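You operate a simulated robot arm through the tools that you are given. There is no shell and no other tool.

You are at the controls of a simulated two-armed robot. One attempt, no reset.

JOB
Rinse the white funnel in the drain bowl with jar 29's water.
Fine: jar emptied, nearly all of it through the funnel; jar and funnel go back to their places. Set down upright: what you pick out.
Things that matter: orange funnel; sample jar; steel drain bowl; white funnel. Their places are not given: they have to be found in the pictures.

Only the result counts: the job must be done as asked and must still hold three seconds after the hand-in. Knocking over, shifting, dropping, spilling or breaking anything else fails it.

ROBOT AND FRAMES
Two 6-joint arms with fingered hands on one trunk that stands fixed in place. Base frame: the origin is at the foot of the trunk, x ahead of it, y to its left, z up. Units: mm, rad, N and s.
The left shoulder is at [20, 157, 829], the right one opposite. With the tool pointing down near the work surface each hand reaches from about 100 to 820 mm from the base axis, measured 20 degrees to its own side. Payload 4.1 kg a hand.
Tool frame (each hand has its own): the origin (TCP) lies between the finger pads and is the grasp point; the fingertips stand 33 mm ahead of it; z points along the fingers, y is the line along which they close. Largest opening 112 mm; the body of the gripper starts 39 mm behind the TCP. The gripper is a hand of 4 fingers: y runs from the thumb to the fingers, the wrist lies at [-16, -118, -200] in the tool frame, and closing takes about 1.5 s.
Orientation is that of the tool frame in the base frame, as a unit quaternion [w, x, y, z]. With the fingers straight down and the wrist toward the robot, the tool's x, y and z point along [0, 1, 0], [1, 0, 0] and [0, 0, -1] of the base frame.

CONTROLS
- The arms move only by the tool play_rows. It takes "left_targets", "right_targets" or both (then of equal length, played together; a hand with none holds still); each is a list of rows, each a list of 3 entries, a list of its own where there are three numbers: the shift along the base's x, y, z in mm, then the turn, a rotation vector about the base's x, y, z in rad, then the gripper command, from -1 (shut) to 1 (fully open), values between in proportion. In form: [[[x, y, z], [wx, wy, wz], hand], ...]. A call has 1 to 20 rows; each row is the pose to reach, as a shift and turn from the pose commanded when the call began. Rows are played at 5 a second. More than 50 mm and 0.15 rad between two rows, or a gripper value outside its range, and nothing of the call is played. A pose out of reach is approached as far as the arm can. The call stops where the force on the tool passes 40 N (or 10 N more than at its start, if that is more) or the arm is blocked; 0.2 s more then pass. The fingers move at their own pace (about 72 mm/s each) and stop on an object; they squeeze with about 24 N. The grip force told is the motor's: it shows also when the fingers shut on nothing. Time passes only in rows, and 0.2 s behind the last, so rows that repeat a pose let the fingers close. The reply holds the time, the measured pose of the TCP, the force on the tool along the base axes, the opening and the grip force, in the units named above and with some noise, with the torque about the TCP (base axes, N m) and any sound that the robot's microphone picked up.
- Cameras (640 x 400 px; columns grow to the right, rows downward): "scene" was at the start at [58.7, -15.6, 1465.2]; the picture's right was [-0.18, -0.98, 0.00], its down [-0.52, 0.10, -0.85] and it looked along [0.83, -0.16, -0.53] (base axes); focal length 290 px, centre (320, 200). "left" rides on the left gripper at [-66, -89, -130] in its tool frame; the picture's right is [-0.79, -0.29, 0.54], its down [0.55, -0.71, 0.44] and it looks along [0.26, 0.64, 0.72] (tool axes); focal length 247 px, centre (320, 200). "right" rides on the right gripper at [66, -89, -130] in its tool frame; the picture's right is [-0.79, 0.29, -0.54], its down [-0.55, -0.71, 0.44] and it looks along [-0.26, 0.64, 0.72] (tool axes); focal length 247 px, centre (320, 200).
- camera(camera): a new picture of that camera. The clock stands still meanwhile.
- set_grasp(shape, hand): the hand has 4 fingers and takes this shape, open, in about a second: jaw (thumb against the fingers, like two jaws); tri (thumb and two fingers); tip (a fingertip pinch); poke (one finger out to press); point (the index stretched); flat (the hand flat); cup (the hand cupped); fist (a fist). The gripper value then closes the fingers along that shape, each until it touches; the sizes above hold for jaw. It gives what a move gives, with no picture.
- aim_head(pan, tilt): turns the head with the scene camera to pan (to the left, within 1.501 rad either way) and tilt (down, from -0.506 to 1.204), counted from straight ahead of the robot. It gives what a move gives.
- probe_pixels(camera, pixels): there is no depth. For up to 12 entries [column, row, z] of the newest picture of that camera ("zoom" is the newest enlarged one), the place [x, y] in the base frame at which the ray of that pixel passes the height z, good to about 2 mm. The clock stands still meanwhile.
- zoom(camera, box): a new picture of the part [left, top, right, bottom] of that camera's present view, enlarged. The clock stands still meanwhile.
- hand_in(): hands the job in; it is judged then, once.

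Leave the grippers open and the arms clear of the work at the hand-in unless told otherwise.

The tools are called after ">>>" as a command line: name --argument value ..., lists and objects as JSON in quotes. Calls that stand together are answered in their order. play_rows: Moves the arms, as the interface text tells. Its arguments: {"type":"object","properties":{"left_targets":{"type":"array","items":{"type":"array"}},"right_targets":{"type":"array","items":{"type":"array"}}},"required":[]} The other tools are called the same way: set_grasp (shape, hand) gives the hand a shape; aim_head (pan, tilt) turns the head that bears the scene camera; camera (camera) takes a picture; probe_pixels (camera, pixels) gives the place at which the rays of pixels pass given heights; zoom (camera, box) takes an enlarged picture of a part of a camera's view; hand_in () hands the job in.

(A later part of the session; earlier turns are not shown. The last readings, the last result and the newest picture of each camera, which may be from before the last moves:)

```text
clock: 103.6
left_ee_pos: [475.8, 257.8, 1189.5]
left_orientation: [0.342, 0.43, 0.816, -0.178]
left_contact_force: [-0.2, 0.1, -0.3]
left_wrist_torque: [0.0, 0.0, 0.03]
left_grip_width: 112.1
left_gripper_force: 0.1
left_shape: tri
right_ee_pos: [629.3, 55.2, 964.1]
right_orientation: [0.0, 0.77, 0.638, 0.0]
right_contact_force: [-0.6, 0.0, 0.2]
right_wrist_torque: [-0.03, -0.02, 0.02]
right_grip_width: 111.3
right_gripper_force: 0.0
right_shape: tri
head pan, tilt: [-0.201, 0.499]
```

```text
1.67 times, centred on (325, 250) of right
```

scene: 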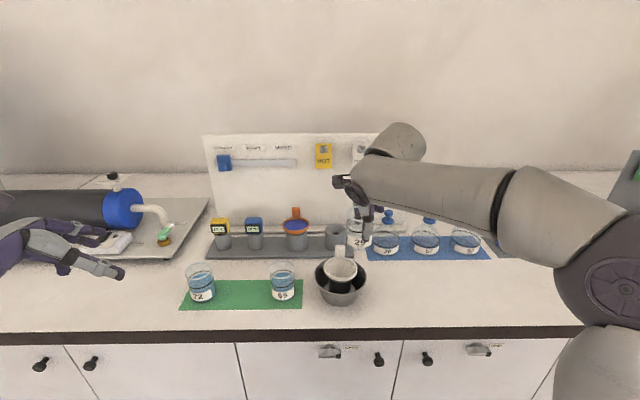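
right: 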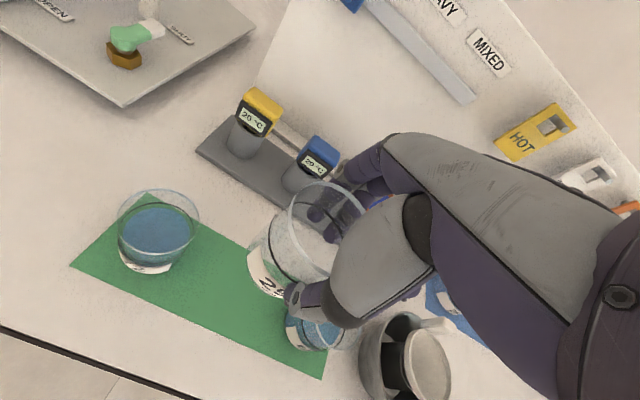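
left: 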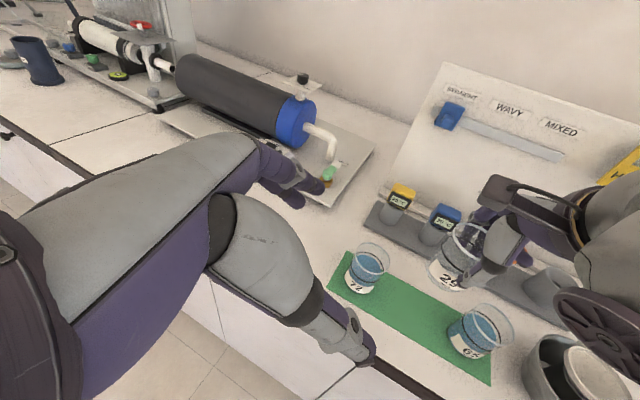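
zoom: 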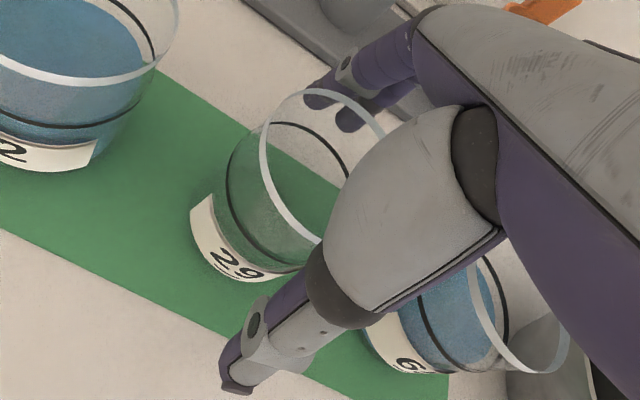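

The jar stands free on its mat. I lift the hand straight up clear of the jars.

>>> play_rows --right_targets '[[[0, 0, 8], [0, 0, 0], 1], [[0, 0, 20], [0, 0, 0], 1], [[0, 0, 40], [0, 0, 0], 1], [[0, 0, 65], [0, 0, 0], 1], [[0, 0, 95], [0, 0, 0], 1], [[0, 0, 125], [0, 0, 0], 1], [[0, 0, 150], [0, 0, 0], 1], [[0, -20, 175], [0, 0, 0], 1], [[-5, -50, 195], [0, 0, 0], 1], [[-10, -90, 205], [0, 0, 0], 1], [[-15, -130, 210], [0, 0, 0], 1], [[-20, -170, 210], [0, 0, 0], 1], [[-25, -210, 210], [0, 0, 0], 1], [[-30, -250, 210], [0, 0, 0], 1], [[-35, -290, 210], [0, 0, 0], 1], [[-35, -290, 210], [0, 0, 0], 1]]'

>>> camera --camera "scene"

>>> zoom --camera "left" --box '[330, 200, 640, 400]'

>>> camera --camera "right"

```text
clock: 107.0
left_ee_pos: [475.9, 256.5, 1190.0]
left_orientation: [0.342, 0.43, 0.816, -0.178]
left_contact_force: [-0.7, -0.1, -0.9]
left_wrist_torque: [-0.02, -0.01, -0.01]
left_grip_width: 111.8
left_gripper_force: 0.1
left_shape: tri
right_ee_pos: [594.2, -234.2, 1174.8]
right_orientation: [0.0, 0.77, 0.637, 0.0]
right_contact_force: [-0.4, -0.2, 0.2]
right_wrist_torque: [-0.01, 0.0, 0.02]
right_grip_width: 111.6
right_gripper_force: 0.0
right_shape: tri
head pan, tilt: [-0.201, 0.499]
```

```text
taken
```

scene: 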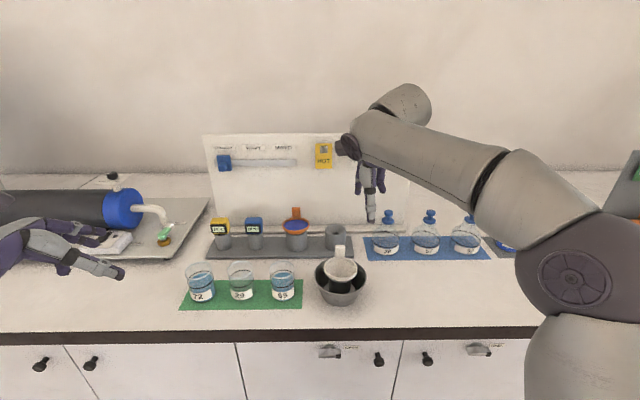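

```text
2.00 times, centred on (485, 300) of left
```

zoom: 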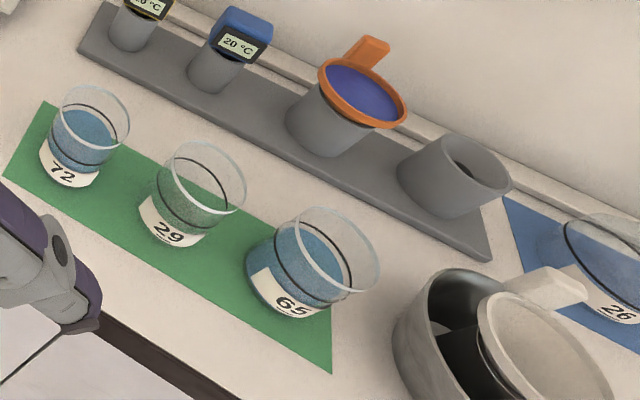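

```text
taken
```

right: 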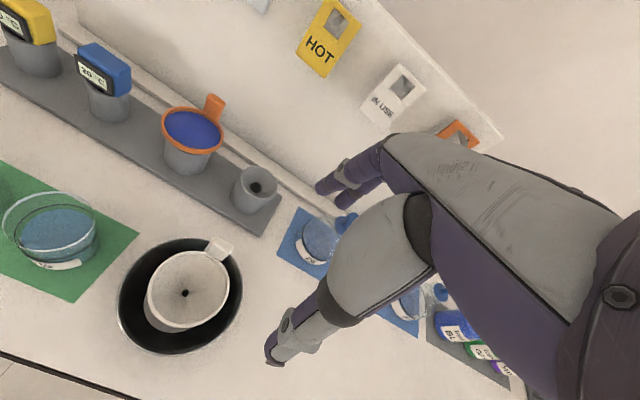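

Jar 29 is back, upright and empty. Now for the funnel: this time I'll grip its rim from above across a diagonal diameter, so it hangs balanced below the grip, instead of by the tab. I turn the right hand (yaw +50°, tilt 25° for reach) and bring it above the funnel.

>>> play_rows --right_targets '[[[-3, 10, -8], [-0.062, -0.016, 0.123], 1], [[-6, 20, -16], [-0.125, -0.032, 0.245], 1], [[-9, 30, -24], [-0.187, -0.048, 0.368], 1], [[-12, 40, -32], [-0.25, -0.064, 0.491], 1], [[-15, 50, -40], [-0.312, -0.08, 0.613], 1], [[-18, 60, -48], [-0.375, -0.096, 0.736], 1], [[-21, 69, -55], [-0.437, -0.1124, 0.8585], 1], [[-21, 69, -55], [-0.437, -0.1124, 0.8585], 1]]'

>>> camera --camera "right"

>>> camera --camera "scene"

```text
clock: 108.8
left_ee_pos: [476.4, 257.5, 1189.7]
left_orientation: [0.343, 0.43, 0.816, -0.178]
left_contact_force: [-0.2, 0.1, -0.7]
left_wrist_torque: [-0.03, 0.04, -0.02]
left_grip_width: 111.8
left_gripper_force: 0.1
left_shape: tri
right_ee_pos: [572.0, -165.0, 1119.8]
right_orientation: [0.197, 0.419, 0.882, -0.092]
right_contact_force: [0.2, 0.5, 0.8]
right_wrist_torque: [0.01, 0.04, -0.01]
right_grip_width: 111.4
right_gripper_force: 0.1
right_shape: tri
head pan, tilt: [-0.201, 0.499]
```

```text
taken
```

right: 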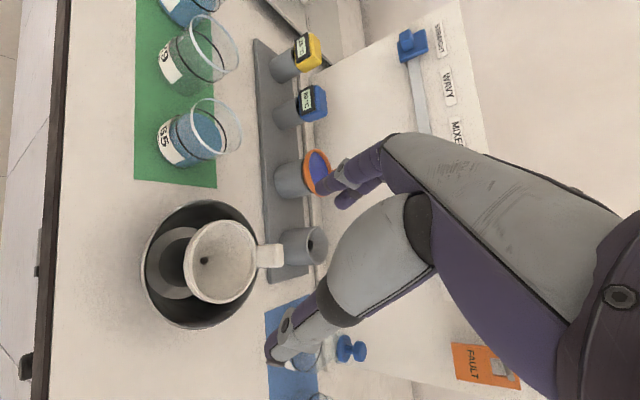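

```text
taken
```

scene: 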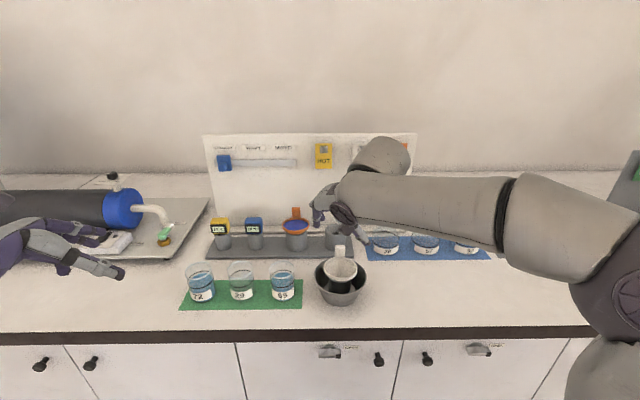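

I'll zoom to measure the funnel's rim in this view (expected at about (223,259)).

>>> zoom --camera "right" --box '[150, 190, 310, 330]'

>>> zoom --camera "scene" --box '[300, 225, 390, 305]'

```text
2.86 times, centred on (230, 260) of right
```

zoom: 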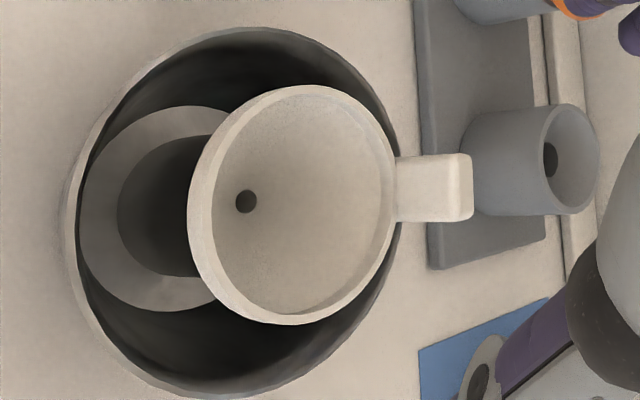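

```text
5.00 times, centred on (345, 265) of scene
```

zoom: 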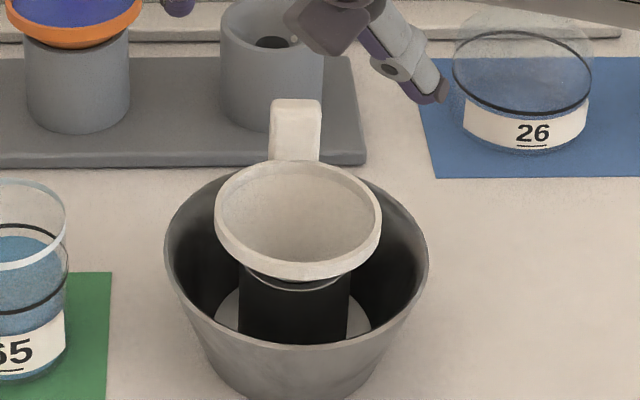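

The alignment is good (223.7,261.4 against 223.4,259 expected). I descend to z≈1035 first and look.

>>> play_rows --right_targets '[[[0.5, 0, -20], [0, 0, 0], 1], [[1, 0, -40], [0, 0, 0], 1], [[1.3, 0, -60], [0, 0, 0], 1], [[1.3, 0, -75], [0, 0, 0], 1], [[1.3, 0, -85], [0, 0, 0], 1], [[1.3, 0, -85], [0, 0, 0], 1]]'

>>> camera --camera "right"

>>> zoom --camera "scene" --box '[290, 210, 400, 305]'

>>> zoom --camera "left" --box '[480, 260, 640, 400]'

```text
clock: 110.2
left_ee_pos: [475.9, 257.5, 1189.0]
left_orientation: [0.343, 0.431, 0.816, -0.178]
left_contact_force: [0.7, 0.9, -0.8]
left_wrist_torque: [0.0, -0.02, 0.0]
left_grip_width: 112.0
left_gripper_force: 0.0
left_shape: tri
right_ee_pos: [574.3, -165.7, 1032.4]
right_orientation: [0.197, 0.419, 0.881, -0.093]
right_contact_force: [-0.4, 0.4, -0.1]
right_wrist_torque: [0.0, -0.02, 0.0]
right_grip_width: 111.7
right_gripper_force: 0.0
right_shape: tri
head pan, tilt: [-0.201, 0.499]
```

```text
taken
```

right: 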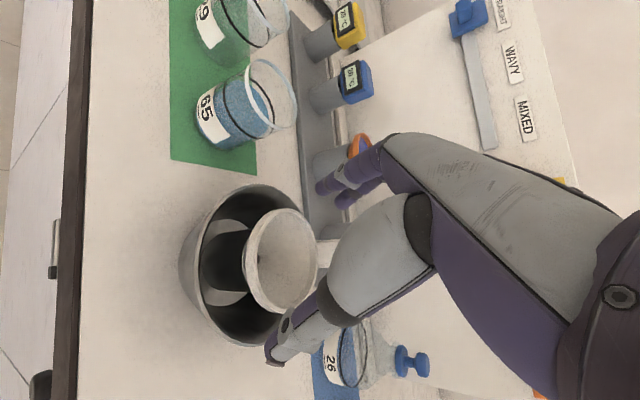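

```text
4.21 times, centred on (345, 258) of scene
```

zoom: 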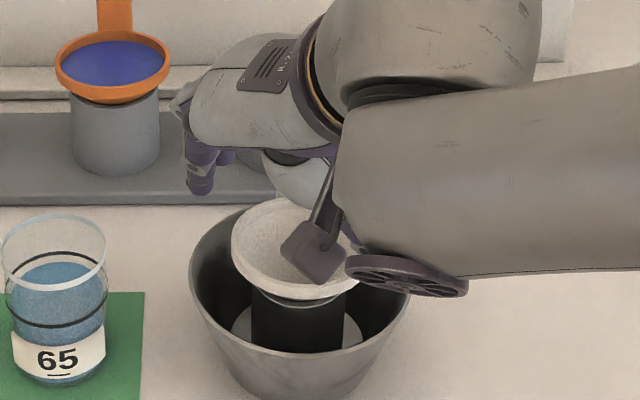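

```text
2.86 times, centred on (560, 330) of left
```

zoom: 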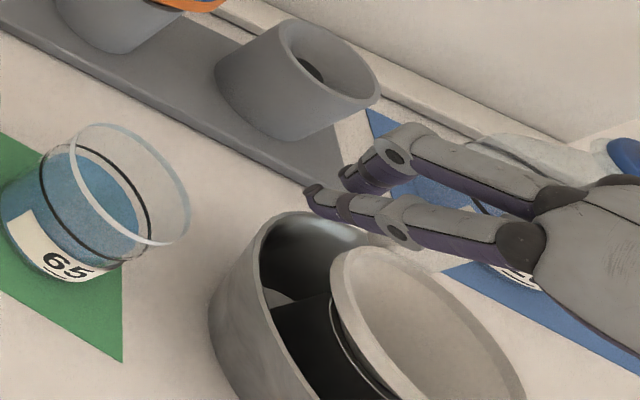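

The fingers and thumb straddle the funnel with clearance. I lower the last 29 mm slowly.

>>> play_rows --right_targets '[[[-0.3, 0.2, -7], [0, 0, 0], 1], [[-0.6, 0.4, -14], [0, 0, 0], 1], [[-0.8, 0.5, -21], [0, 0, 0], 1], [[-1, 0.5, -27], [0, 0, 0], 1], [[-1, 0.5, -27], [0, 0, 0], 1]]'

>>> camera --camera "right"

>>> zoom --camera "left" --box '[480, 260, 640, 400]'

>>> zoom --camera "scene" --box '[290, 210, 400, 305]'

```text
clock: 111.4
left_ee_pos: [475.5, 258.9, 1188.6]
left_orientation: [0.342, 0.43, 0.816, -0.178]
left_contact_force: [0.1, 0.0, -0.2]
left_wrist_torque: [0.03, -0.02, 0.02]
left_grip_width: 111.7
left_gripper_force: 0.2
left_shape: tri
right_ee_pos: [572.3, -163.3, 1004.2]
right_orientation: [0.197, 0.418, 0.882, -0.093]
right_contact_force: [-0.4, -0.8, -0.5]
right_wrist_torque: [0.0, 0.01, 0.03]
right_grip_width: 111.6
right_gripper_force: 0.1
right_shape: tri
head pan, tilt: [-0.201, 0.499]
```

```text
taken
```

right: 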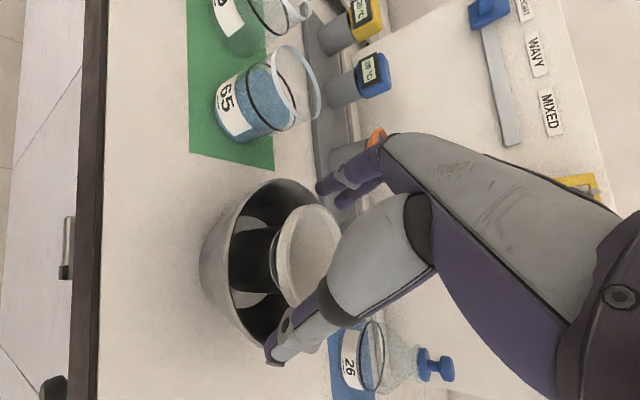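

```text
2.86 times, centred on (560, 330) of left
```

zoom: 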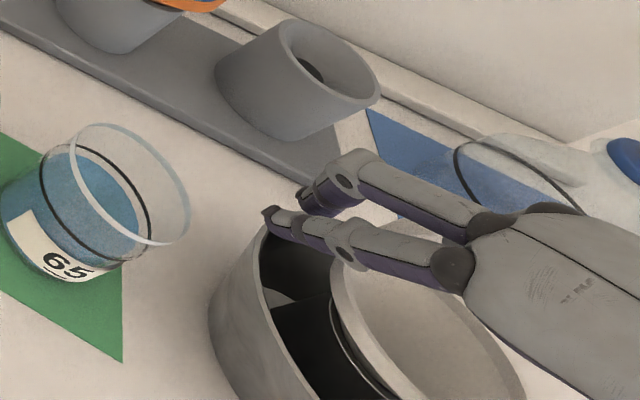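

```text
4.21 times, centred on (345, 258) of scene
```

zoom: 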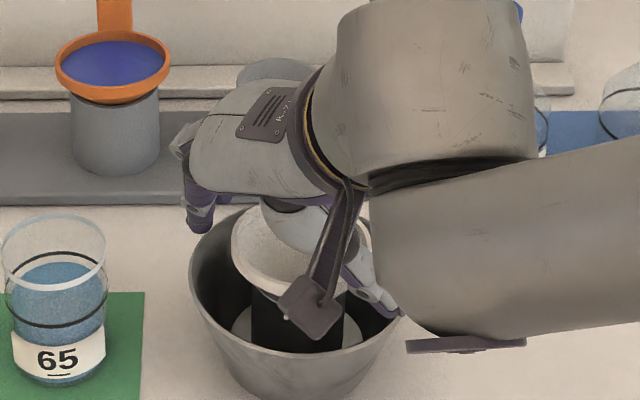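

Everything is in place with no contact. I close gradually onto the funnel's rim (about 81 mm).

>>> play_rows --right_targets '[[[0, 0, 0], [0, 0, 0], 0.8], [[0, 0, 0], [0, 0, 0], 0.65], [[0, 0, 0], [0, 0, 0], 0.55], [[0, 0, 0], [0, 0, 0], 0.5], [[0, 0, 0], [0, 0, 0], 0.45], [[0, 0, 0], [0, 0, 0], 0.4], [[0, 0, 0], [0, 0, 0], 0.35], [[0, 0, 0], [0, 0, 0], 0.3]]'

>>> zoom --camera "left" --box '[480, 260, 640, 400]'

>>> zoom --camera "right" --box '[190, 130, 400, 370]'

```text
clock: 113.2
left_ee_pos: [475.0, 257.9, 1190.0]
left_orientation: [0.342, 0.431, 0.816, -0.178]
left_contact_force: [0.2, -0.4, 1.1]
left_wrist_torque: [0.01, 0.0, -0.03]
left_grip_width: 111.8
left_gripper_force: 0.1
left_shape: tri
right_ee_pos: [572.8, -165.2, 1006.4]
right_orientation: [0.198, 0.419, 0.881, -0.093]
right_contact_force: [0.6, 0.6, 0.7]
right_wrist_torque: [0.04, 0.02, 0.01]
right_grip_width: 74.2
right_gripper_force: 0.0
right_shape: tri
head pan, tilt: [-0.201, 0.499]
```

```text
2.86 times, centred on (560, 330) of left
```

zoom: 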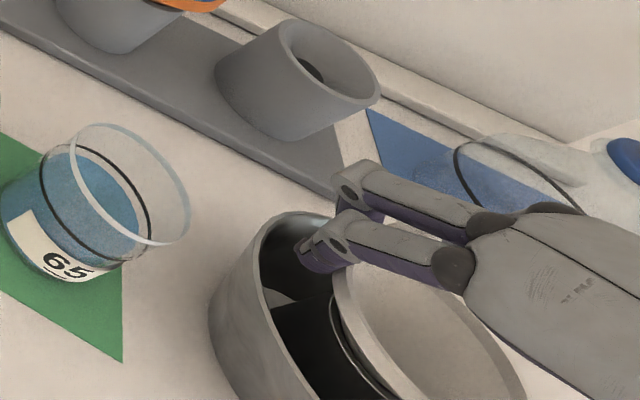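

```text
1.67 times, centred on (295, 250) of right
```

zoom: 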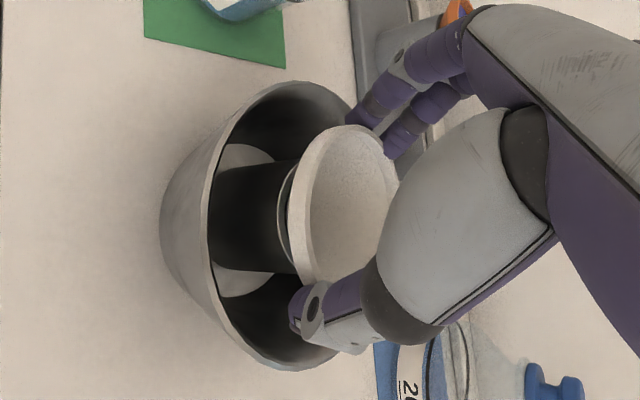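

There's no force yet at 74 mm (the jar of 62 mm also read 47, so I expect contact near 66). I continue closing.

>>> play_rows --right_targets '[[[0, 0, 0], [0, 0, 0], 0.25], [[0, 0, 0], [0, 0, 0], 0.2], [[0, 0, 0], [0, 0, 0], 0.15], [[0, 0, 0], [0, 0, 0], 0.1], [[0, 0, 0], [0, 0, 0], 0], [[0, 0, 0], [0, 0, 0], -0.3], [[0, 0, 0], [0, 0, 0], -1], [[0, 0, 0], [0, 0, 0], -1]]'

>>> zoom --camera "left" --box '[480, 260, 640, 400]'

>>> zoom --camera "right" --box '[190, 130, 400, 370]'

>>> zoom --camera "scene" --box '[290, 210, 400, 305]'

```text
clock: 115.0
left_ee_pos: [476.8, 257.9, 1190.5]
left_orientation: [0.342, 0.43, 0.816, -0.178]
left_contact_force: [-0.7, 0.6, -0.4]
left_wrist_torque: [-0.03, -0.03, 0.0]
left_grip_width: 111.7
left_gripper_force: 0.1
left_shape: tri
right_ee_pos: [572.2, -163.4, 1005.5]
right_orientation: [0.198, 0.418, 0.882, -0.092]
right_contact_force: [-0.5, 0.9, 0.3]
right_wrist_torque: [0.0, 0.0, 0.02]
right_grip_width: 69.1
right_gripper_force: 24.2
right_shape: tri
head pan, tilt: [-0.201, 0.499]
```

```text
2.86 times, centred on (560, 330) of left
```

zoom: 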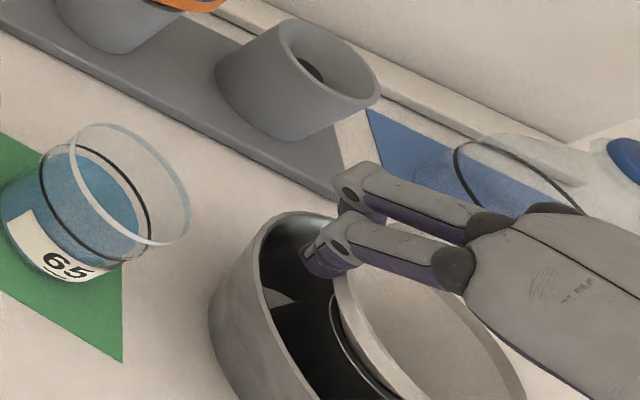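

```text
1.67 times, centred on (295, 250) of right
```

zoom: 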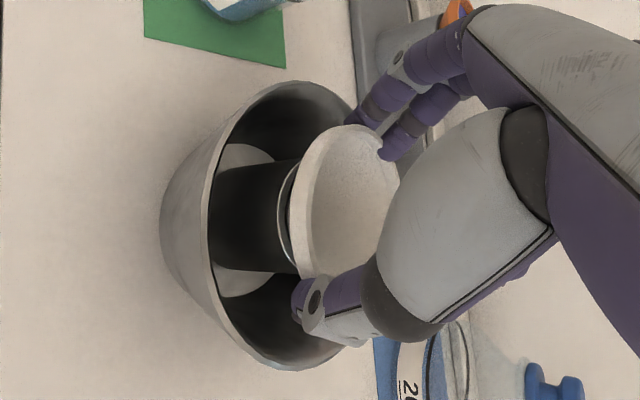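

```text
4.21 times, centred on (345, 258) of scene
```

zoom: 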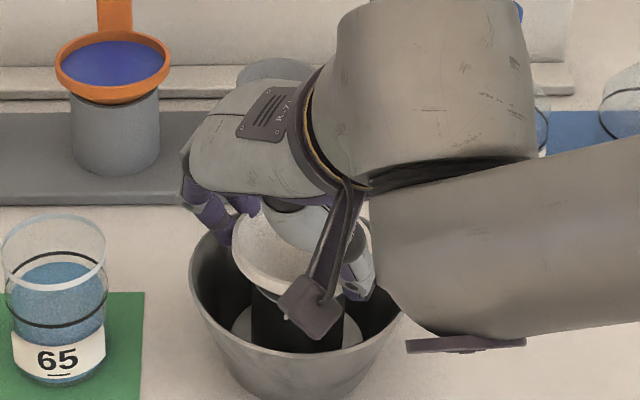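

Gripped (69.1 mm, 24 N). I lift 20 mm slowly and check that the funnel stays level.

>>> play_rows --right_targets '[[[0, 0, 4], [0, 0, 0], -1], [[0, 0, 8], [0, 0, 0], -1], [[0, 0, 12], [0, 0, 0], -1], [[0, 0, 16], [0, 0, 0], -1], [[0, 0, 20], [0, 0, 0], -1], [[0, 0, 20], [0, 0, 0], -1]]'

>>> zoom --camera "left" --box '[480, 260, 640, 400]'

>>> zoom --camera "scene" --box '[290, 210, 400, 305]'

>>> zoom --camera "right" --box '[190, 130, 400, 370]'

```text
clock: 116.4
left_ee_pos: [475.9, 256.0, 1191.1]
left_orientation: [0.342, 0.43, 0.816, -0.178]
left_contact_force: [-0.6, -0.6, -0.8]
left_wrist_torque: [0.0, -0.01, 0.0]
left_grip_width: 112.1
left_gripper_force: 0.0
left_shape: tri
right_ee_pos: [573.3, -165.5, 1026.9]
right_orientation: [0.197, 0.418, 0.882, -0.093]
right_contact_force: [-0.4, 0.6, -0.7]
right_wrist_torque: [0.02, -0.03, 0.0]
right_grip_width: 69.3
right_gripper_force: 23.4
right_shape: tri
head pan, tilt: [-0.201, 0.499]
```

```text
2.86 times, centred on (560, 330) of left
```

zoom: 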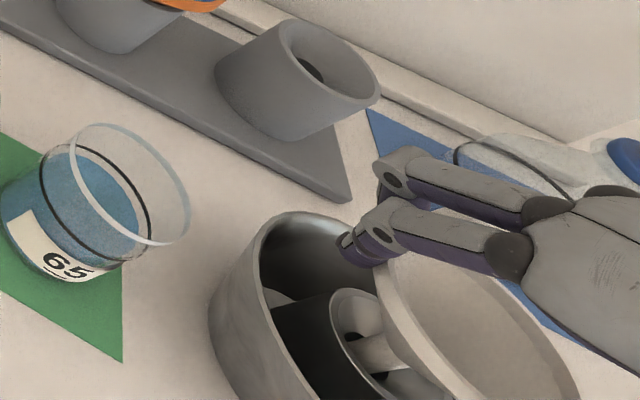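

```text
4.21 times, centred on (345, 258) of scene
```

zoom: 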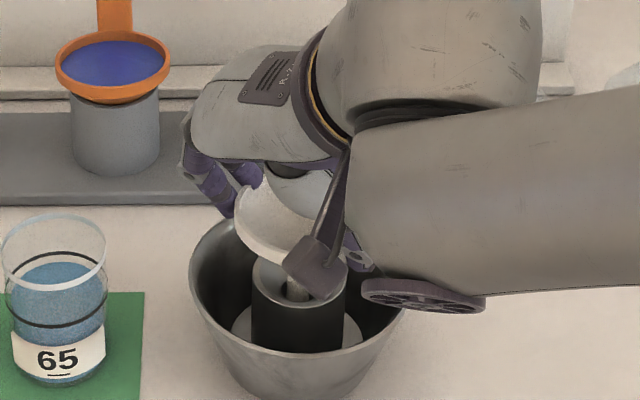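

```text
1.67 times, centred on (295, 250) of right
```

zoom: 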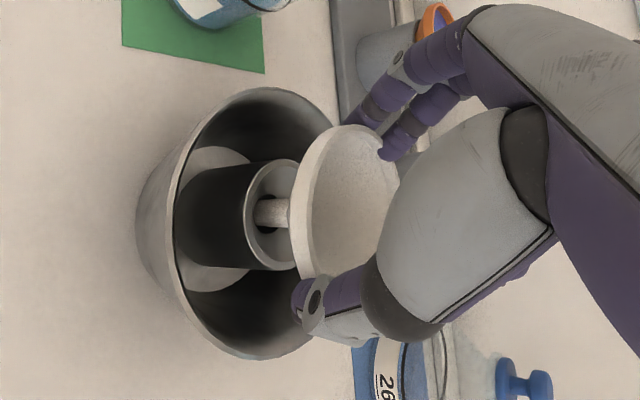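

The funnel comes up cleanly and level. Now I locate the empty holder's mouth, scene pixel (335.5,229.2) and left pixel (563.5,281.7), by probing at several heights.

>>> probe_pixels --camera "scene" --pixels '[[335.5, 229.2, 960], [335.5, 229.2, 970], [335.5, 229.2, 980], [335.5, 229.2, 990]]'

>>> probe_pixels --camera "left" --pixels '[[563.5, 281.7, 960], [563.5, 281.7, 970], [563.5, 281.7, 980], [563.5, 281.7, 990]]'

>>> play_rows --right_targets '[[[0, 0, 8], [0, 0, 0], -1], [[0, 0, 18], [0, 0, 0], -1], [[0, 0, 30], [0, 0, 0], -1], [[0, 0, 42], [0, 0, 0], -1], [[0, 0, 54], [0, 0, 0], -1], [[0, 0, 66], [0, 0, 0], -1], [[0, 0, 76], [0, 0, 0], -1], [[0, 0, 80], [0, 0, 0], -1], [[0, 0, 80], [0, 0, 0], -1]]'

>>> camera --camera "scene"

>>> camera --camera "left"

>>> camera --camera "right"

```text
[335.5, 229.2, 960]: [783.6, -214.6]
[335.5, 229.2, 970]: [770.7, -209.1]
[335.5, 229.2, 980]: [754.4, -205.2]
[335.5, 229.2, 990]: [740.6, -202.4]
```

```text
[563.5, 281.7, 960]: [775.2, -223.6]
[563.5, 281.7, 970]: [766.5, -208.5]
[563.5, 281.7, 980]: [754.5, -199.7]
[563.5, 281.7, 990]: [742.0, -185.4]
```

```text
clock: 118.4
left_ee_pos: [476.5, 257.4, 1189.1]
left_orientation: [0.342, 0.431, 0.816, -0.178]
left_contact_force: [0.1, 0.0, 0.8]
left_wrist_torque: [-0.01, -0.02, -0.02]
left_grip_width: 112.1
left_gripper_force: 0.0
left_shape: tri
right_ee_pos: [571.7, -164.0, 1107.0]
right_orientation: [0.198, 0.418, 0.882, -0.093]
right_contact_force: [1.2, 0.2, -0.6]
right_wrist_torque: [-0.02, 0.03, -0.01]
right_grip_width: 69.2
right_gripper_force: 24.7
right_shape: tri
head pan, tilt: [-0.201, 0.499]
```

```text
taken
```

scene: 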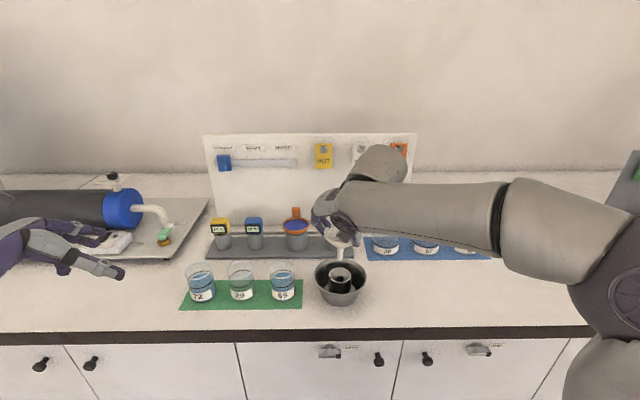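

```text
taken
```

left: 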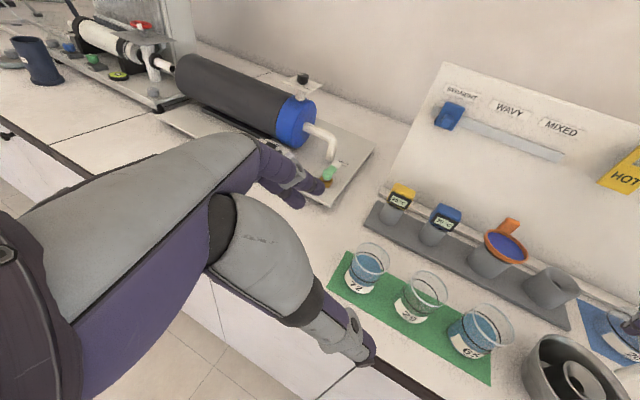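

```text
taken
```

right: 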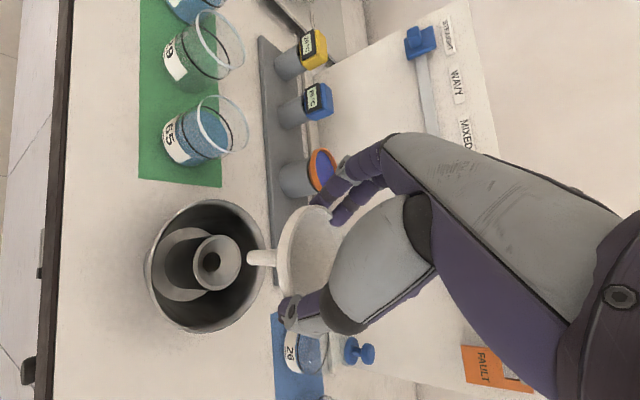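

The holder's mouth is about (761,-207), top z≈975. I'll check that the funnel is upright in the scene and left views before carrying.

>>> zoom --camera "scene" --box '[290, 180, 400, 300]'

>>> zoom --camera "right" --box '[190, 180, 370, 340]'

```text
3.33 times, centred on (345, 240) of scene
```

zoom: 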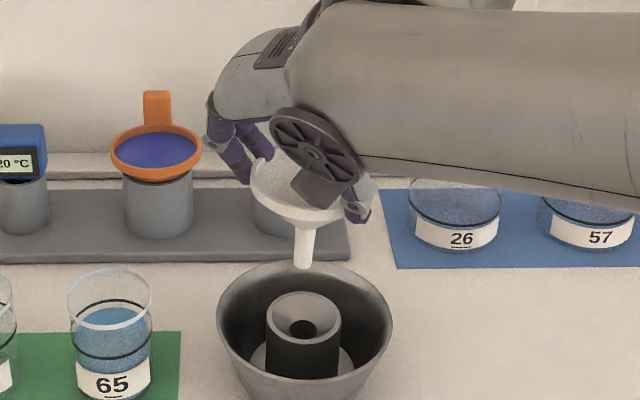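

```text
2.50 times, centred on (280, 260) of right
```

zoom: 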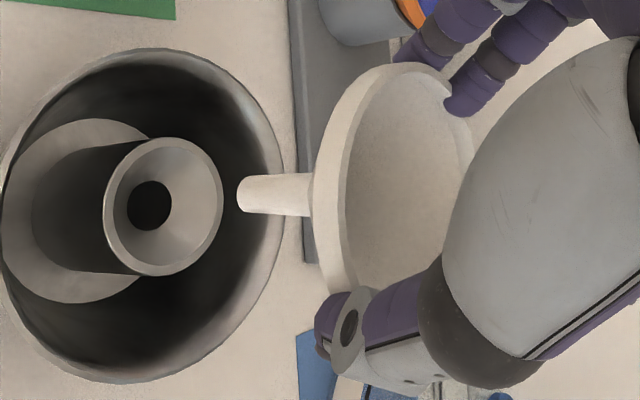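

The funnel hangs nearly upright (tilt ≤ 5°). I'll locate its stem tip: scene (339.6,260.4) and right (249.2,257.2).

>>> probe_pixels --camera "scene" --pixels '[[339.6, 260.4, 1000], [339.6, 260.4, 1008], [339.6, 260.4, 1016], [339.6, 260.4, 1024]]'

>>> probe_pixels --camera "right" --pixels '[[249.2, 257.2, 1000], [249.2, 257.2, 1008], [249.2, 257.2, 1016], [249.2, 257.2, 1024]]'

```text
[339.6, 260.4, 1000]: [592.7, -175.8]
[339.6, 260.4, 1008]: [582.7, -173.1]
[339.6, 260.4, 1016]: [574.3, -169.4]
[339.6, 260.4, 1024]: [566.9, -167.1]
```

```text
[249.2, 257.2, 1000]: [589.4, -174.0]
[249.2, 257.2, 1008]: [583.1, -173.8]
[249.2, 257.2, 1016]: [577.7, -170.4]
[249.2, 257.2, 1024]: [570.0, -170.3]
```

The tip is at (583,-173.5,1008). I carry the funnel over to the holder: shift (+178,-33.5) at this height.

>>> play_rows --right_targets '[[[8, -1.5, 0], [0, 0, 0], -1], [[26, -5, 0], [0, 0, 0], -1], [[50, -9.5, 0], [0, 0, 0], -1], [[75, -14, 0], [0, 0, 0], -1], [[100, -19, 0], [0, 0, 0], -1], [[125, -23.5, 0], [0, 0, 0], -1], [[148, -28, 0], [0, 0, 0], -1], [[166, -31.5, 0], [0, 0, 0], -1], [[176, -33, 0], [0, 0, 0], -1], [[178, -33.5, 0], [0, 0, 0], -1], [[178, -33.5, 0], [0, 0, 0], -1]]'

>>> camera --camera "scene"

>>> zoom --camera "scene" --box '[280, 150, 400, 270]'

>>> camera --camera "right"

>>> zoom --camera "left" --box '[480, 200, 640, 340]'

```text
clock: 120.8
left_ee_pos: [475.7, 256.4, 1190.2]
left_orientation: [0.342, 0.43, 0.816, -0.178]
left_contact_force: [-0.1, 0.7, -0.4]
left_wrist_torque: [0.01, -0.01, 0.01]
left_grip_width: 112.1
left_gripper_force: 0.0
left_shape: tri
right_ee_pos: [740.0, -196.3, 1102.5]
right_orientation: [0.197, 0.419, 0.882, -0.092]
right_contact_force: [-1.4, -0.5, -0.5]
right_wrist_torque: [0.01, -0.02, 0.01]
right_grip_width: 68.9
right_gripper_force: 24.1
right_shape: tri
right hand out of reach, approached as far as the arm can: row 9, 10, 11
head pan, tilt: [-0.201, 0.499]
```

```text
taken
```

scene: 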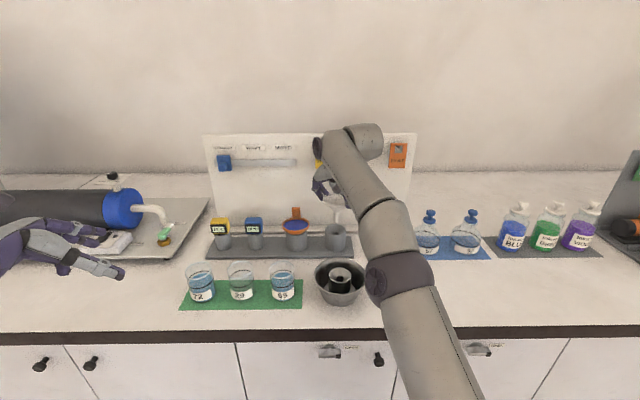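

```text
3.33 times, centred on (340, 210) of scene
```

zoom: 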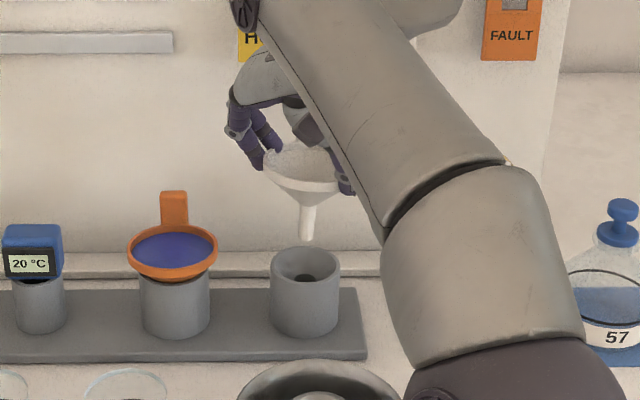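

```text
taken
```

right: 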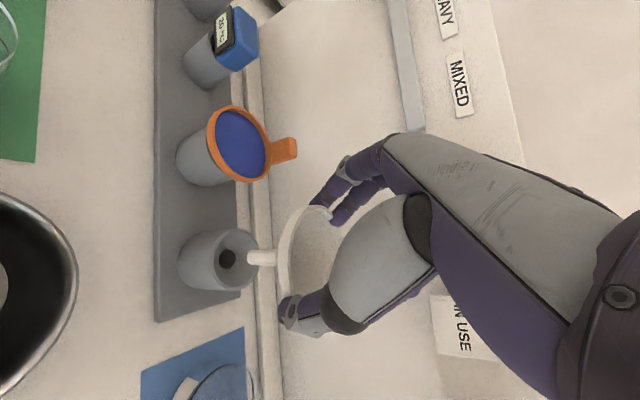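

```text
2.86 times, centred on (560, 270) of left
```

zoom: 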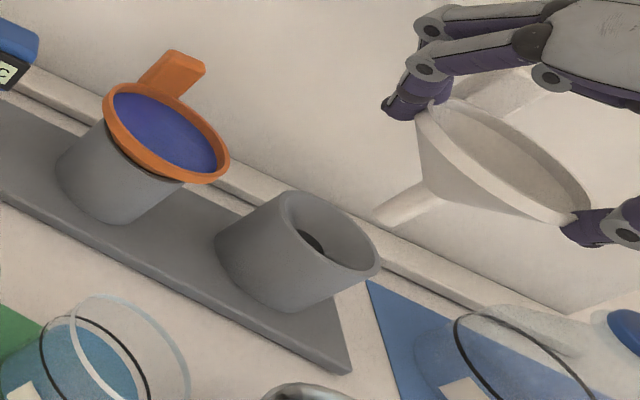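

The arm reached its limit 10 mm short at this height. Lower down it reaches farther, and the tip is still about 28 mm above the holder, so I lower 18 mm and then move the remaining 10 mm forward.

>>> play_rows --right_targets '[[[0, 0, -6], [0, 0, 0], -1], [[0, 0, -12], [0, 0, 0], -1], [[0, 0, -18], [0, 0, 0], -1], [[4, -0.5, -18], [0, 0, 0], -1], [[8, -1, -18], [0, 0, 0], -1], [[9.7, -1.2, -18], [0, 0, 0], -1], [[9.7, -1.2, -18], [0, 0, 0], -1]]'

>>> zoom --camera "scene" --box '[290, 180, 380, 260]'

>>> zoom --camera "right" --box '[150, 190, 350, 340]'

>>> zoom --camera "left" --box '[480, 200, 640, 340]'

```text
clock: 122.4
left_ee_pos: [474.8, 256.9, 1190.3]
left_orientation: [0.342, 0.43, 0.816, -0.178]
left_contact_force: [0.4, -1.1, 0.6]
left_wrist_torque: [0.03, 0.03, 0.0]
left_grip_width: 111.9
left_gripper_force: 0.0
left_shape: tri
right_ee_pos: [751.3, -197.4, 1085.0]
right_orientation: [0.197, 0.419, 0.881, -0.092]
right_contact_force: [0.2, -0.5, -0.5]
right_wrist_torque: [0.04, 0.01, 0.02]
right_grip_width: 69.2
right_gripper_force: 24.1
right_shape: tri
head pan, tilt: [-0.201, 0.499]
```

```text
5.00 times, centred on (335, 220) of scene
```

zoom: 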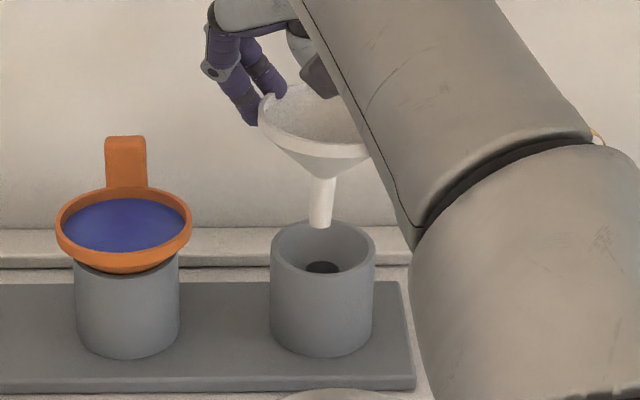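

```text
2.67 times, centred on (250, 265) of right
```

zoom: 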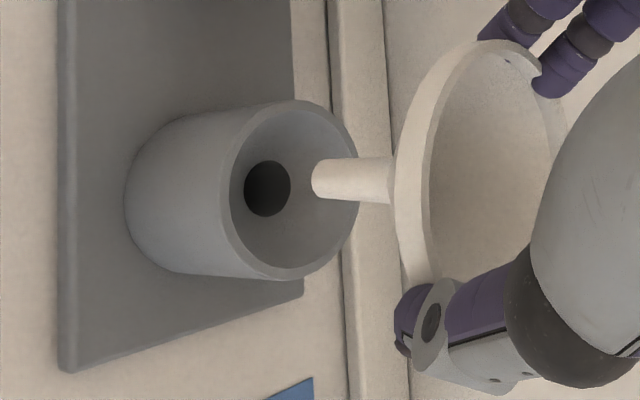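

```text
2.86 times, centred on (560, 270) of left
```

zoom: 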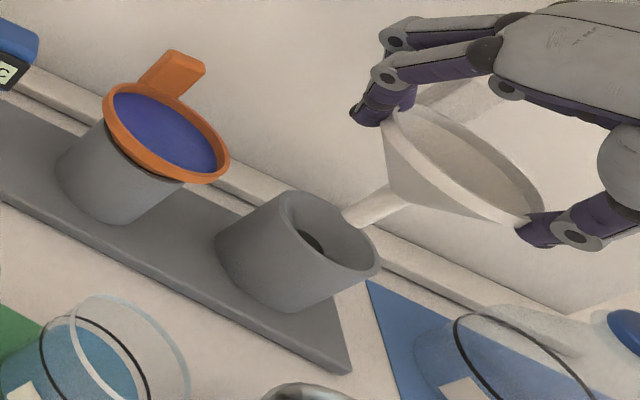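

The tip is close to centred over the holder, perhaps 2–3 mm left. I correct by (-0.4,-2) and lower in small steps, watching forces.

>>> play_rows --right_targets '[[[-0.4, -2, 0], [0, 0, 0], -1], [[-0.4, -2, -5], [0, 0, 0], -1], [[-0.4, -2, -10], [0, 0, 0], -1], [[-0.4, -2, -15], [0, 0, 0], -1], [[-0.4, -2, -20], [0, 0, 0], -1], [[-0.4, -2, -20], [0, 0, 0], -1]]'

>>> zoom --camera "scene" --box '[290, 180, 380, 260]'

>>> zoom --camera "right" --box '[150, 190, 350, 340]'

>>> zoom --camera "left" --box '[480, 200, 640, 340]'

```text
clock: 123.8
left_ee_pos: [475.4, 256.4, 1190.5]
left_orientation: [0.342, 0.43, 0.817, -0.178]
left_contact_force: [0.3, -0.1, -0.9]
left_wrist_torque: [-0.03, -0.01, -0.02]
left_grip_width: 112.1
left_gripper_force: 0.1
left_shape: tri
right_ee_pos: [752.1, -198.5, 1065.6]
right_orientation: [0.198, 0.419, 0.881, -0.093]
right_contact_force: [-0.6, 0.2, -0.1]
right_wrist_torque: [-0.02, 0.02, 0.0]
right_grip_width: 68.9
right_gripper_force: 24.1
right_shape: tri
head pan, tilt: [-0.201, 0.499]
```

```text
5.00 times, centred on (335, 220) of scene
```

zoom: 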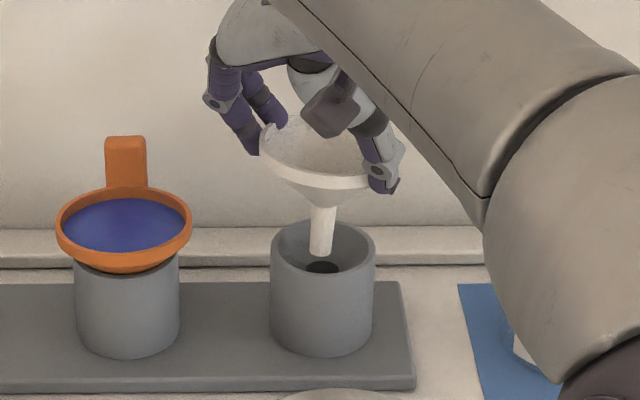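

```text
2.67 times, centred on (250, 265) of right
```

zoom: 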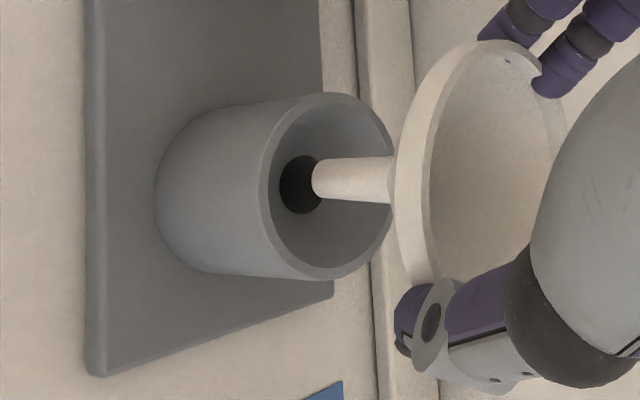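

```text
2.86 times, centred on (560, 270) of left
```

zoom: 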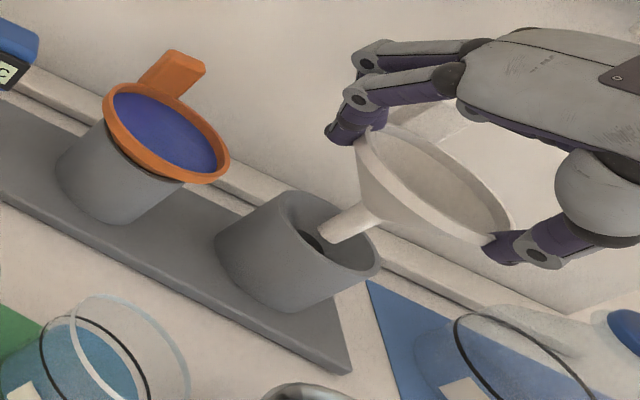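

The tip is inside the cup, just above the hole and about 2 mm left of it. I nudge (-0.3,-1.5) and continue down.

>>> play_rows --right_targets '[[[-0.3, -1.5, -1], [0, 0, 0], -1], [[-0.3, -1.5, -5], [0, 0, 0], -1], [[-0.3, -1.5, -9], [0, 0, 0], -1], [[-0.3, -1.5, -13], [0, 0, 0], -1], [[-0.3, -1.5, -17], [0, 0, 0], -1], [[-0.3, -1.5, -17], [0, 0, 0], -1]]'

>>> zoom --camera "scene" --box '[290, 180, 380, 260]'

>>> zoom --camera "right" --box '[150, 190, 350, 340]'

>>> zoom --camera "left" --box '[480, 200, 640, 340]'

```text
clock: 125.2
left_ee_pos: [475.7, 258.0, 1189.2]
left_orientation: [0.342, 0.43, 0.816, -0.178]
left_contact_force: [-0.7, 0.5, -0.3]
left_wrist_torque: [0.01, 0.0, -0.02]
left_grip_width: 111.8
left_gripper_force: 0.0
left_shape: tri
right_ee_pos: [753.6, -200.7, 1048.9]
right_orientation: [0.197, 0.418, 0.882, -0.092]
right_contact_force: [0.6, 0.5, 0.2]
right_wrist_torque: [0.0, 0.07, -0.02]
right_grip_width: 68.9
right_gripper_force: 24.3
right_shape: tri
head pan, tilt: [-0.201, 0.499]
```

```text
5.00 times, centred on (335, 220) of scene
```

zoom: 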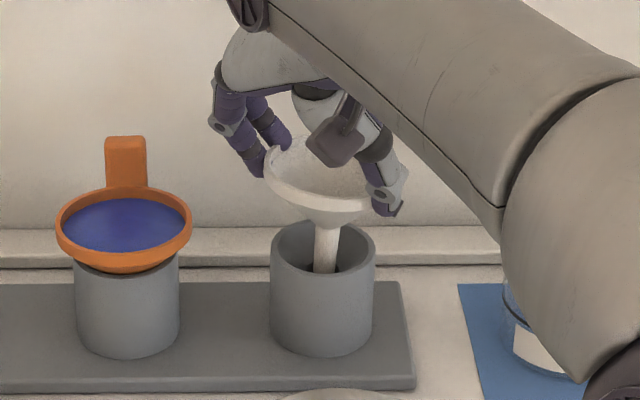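

```text
2.67 times, centred on (250, 265) of right
```

zoom: 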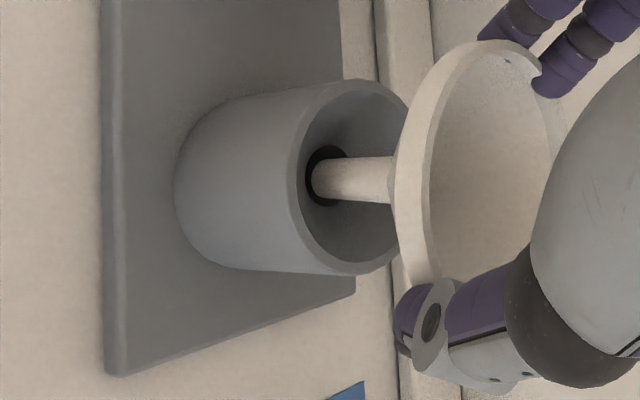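

```text
2.86 times, centred on (560, 270) of left
```

zoom: 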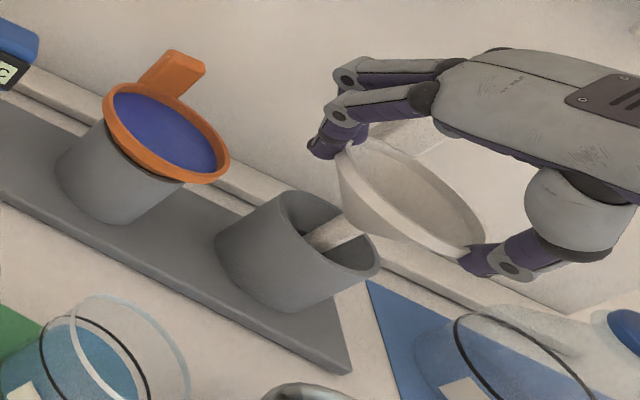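

The stem has entered the hole. I continue down.

>>> play_rows --right_targets '[[[-0.5, 0.3, -4], [0, 0, 0], -1], [[-0.5, 0.3, -8], [0, 0, 0], -1], [[-0.5, 0.3, -12], [0, 0, 0], -1], [[-0.5, 0.3, -16], [0, 0, 0], -1], [[-0.5, 0.3, -16], [0, 0, 0], -1]]'

>>> zoom --camera "scene" --box '[290, 180, 380, 260]'

>>> zoom --camera "right" --box '[150, 190, 350, 340]'

```text
clock: 126.4
left_ee_pos: [476.1, 257.1, 1189.8]
left_orientation: [0.342, 0.431, 0.816, -0.178]
left_contact_force: [0.2, 0.4, -0.1]
left_wrist_torque: [0.03, 0.03, 0.02]
left_grip_width: 111.8
left_gripper_force: 0.0
left_shape: tri
right_ee_pos: [751.2, -200.3, 1032.6]
right_orientation: [0.197, 0.419, 0.881, -0.093]
right_contact_force: [2.6, 0.4, -0.2]
right_wrist_torque: [0.06, -0.16, 0.04]
right_grip_width: 68.7
right_gripper_force: 24.0
right_shape: tri
head pan, tilt: [-0.201, 0.499]
```

```text
5.00 times, centred on (335, 220) of scene
```

zoom: 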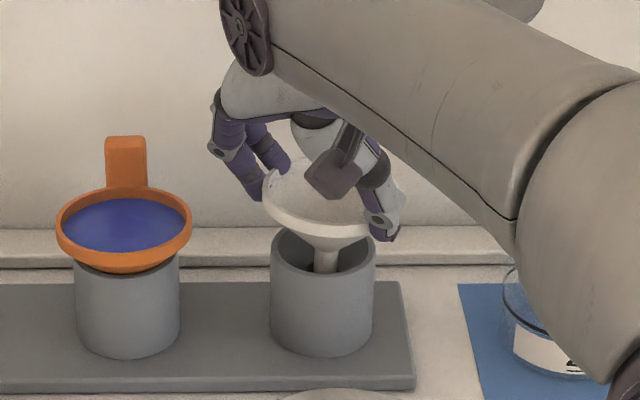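

```text
2.67 times, centred on (250, 265) of right
```

zoom: 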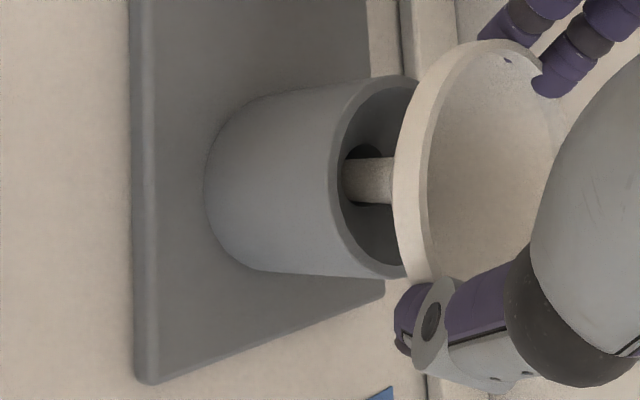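

There's a light sideways force (+2.6 N in x), so the stem touches the near edge of the hole. I shift +1.8 mm forward and continue down gently.

>>> play_rows --right_targets '[[[1.8, -0.3, 0], [0, 0, 0], -1], [[1.8, -0.3, -3], [0, 0, 0], -1], [[1.8, -0.3, -6], [0, 0, 0], -1], [[1.8, -0.3, -9], [0, 0, 0], -1], [[1.8, -0.3, -9], [0, 0, 0], -1]]'

>>> zoom --camera "scene" --box '[290, 180, 380, 260]'

>>> zoom --camera "right" --box '[150, 190, 350, 340]'

```text
clock: 127.6
left_ee_pos: [475.5, 257.9, 1190.1]
left_orientation: [0.342, 0.43, 0.816, -0.178]
left_contact_force: [0.4, -0.7, -1.0]
left_wrist_torque: [0.0, -0.03, -0.03]
left_grip_width: 112.0
left_gripper_force: 0.1
left_shape: tri
right_ee_pos: [753.1, -200.7, 1023.9]
right_orientation: [0.198, 0.419, 0.882, -0.093]
right_contact_force: [0.2, 0.8, -0.4]
right_wrist_torque: [0.02, -0.03, 0.0]
right_grip_width: 68.7
right_gripper_force: 23.5
right_shape: tri
head pan, tilt: [-0.201, 0.499]
```

```text
5.00 times, centred on (335, 220) of scene
```

zoom: 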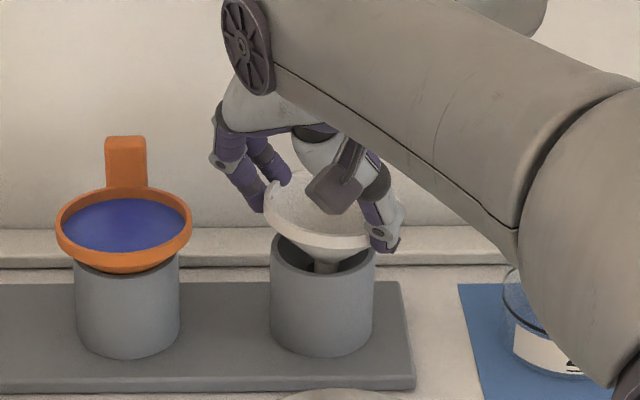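

```text
2.67 times, centred on (250, 265) of right
```

zoom: 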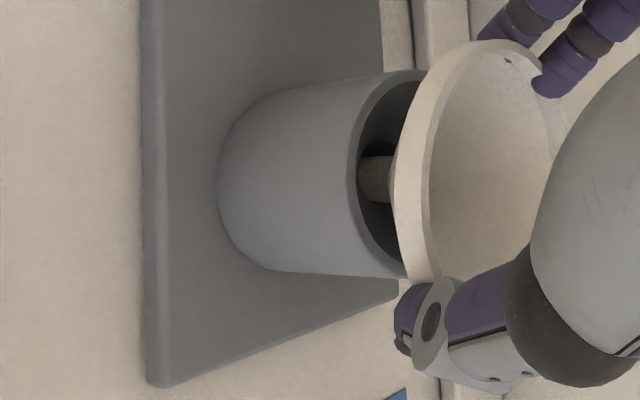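

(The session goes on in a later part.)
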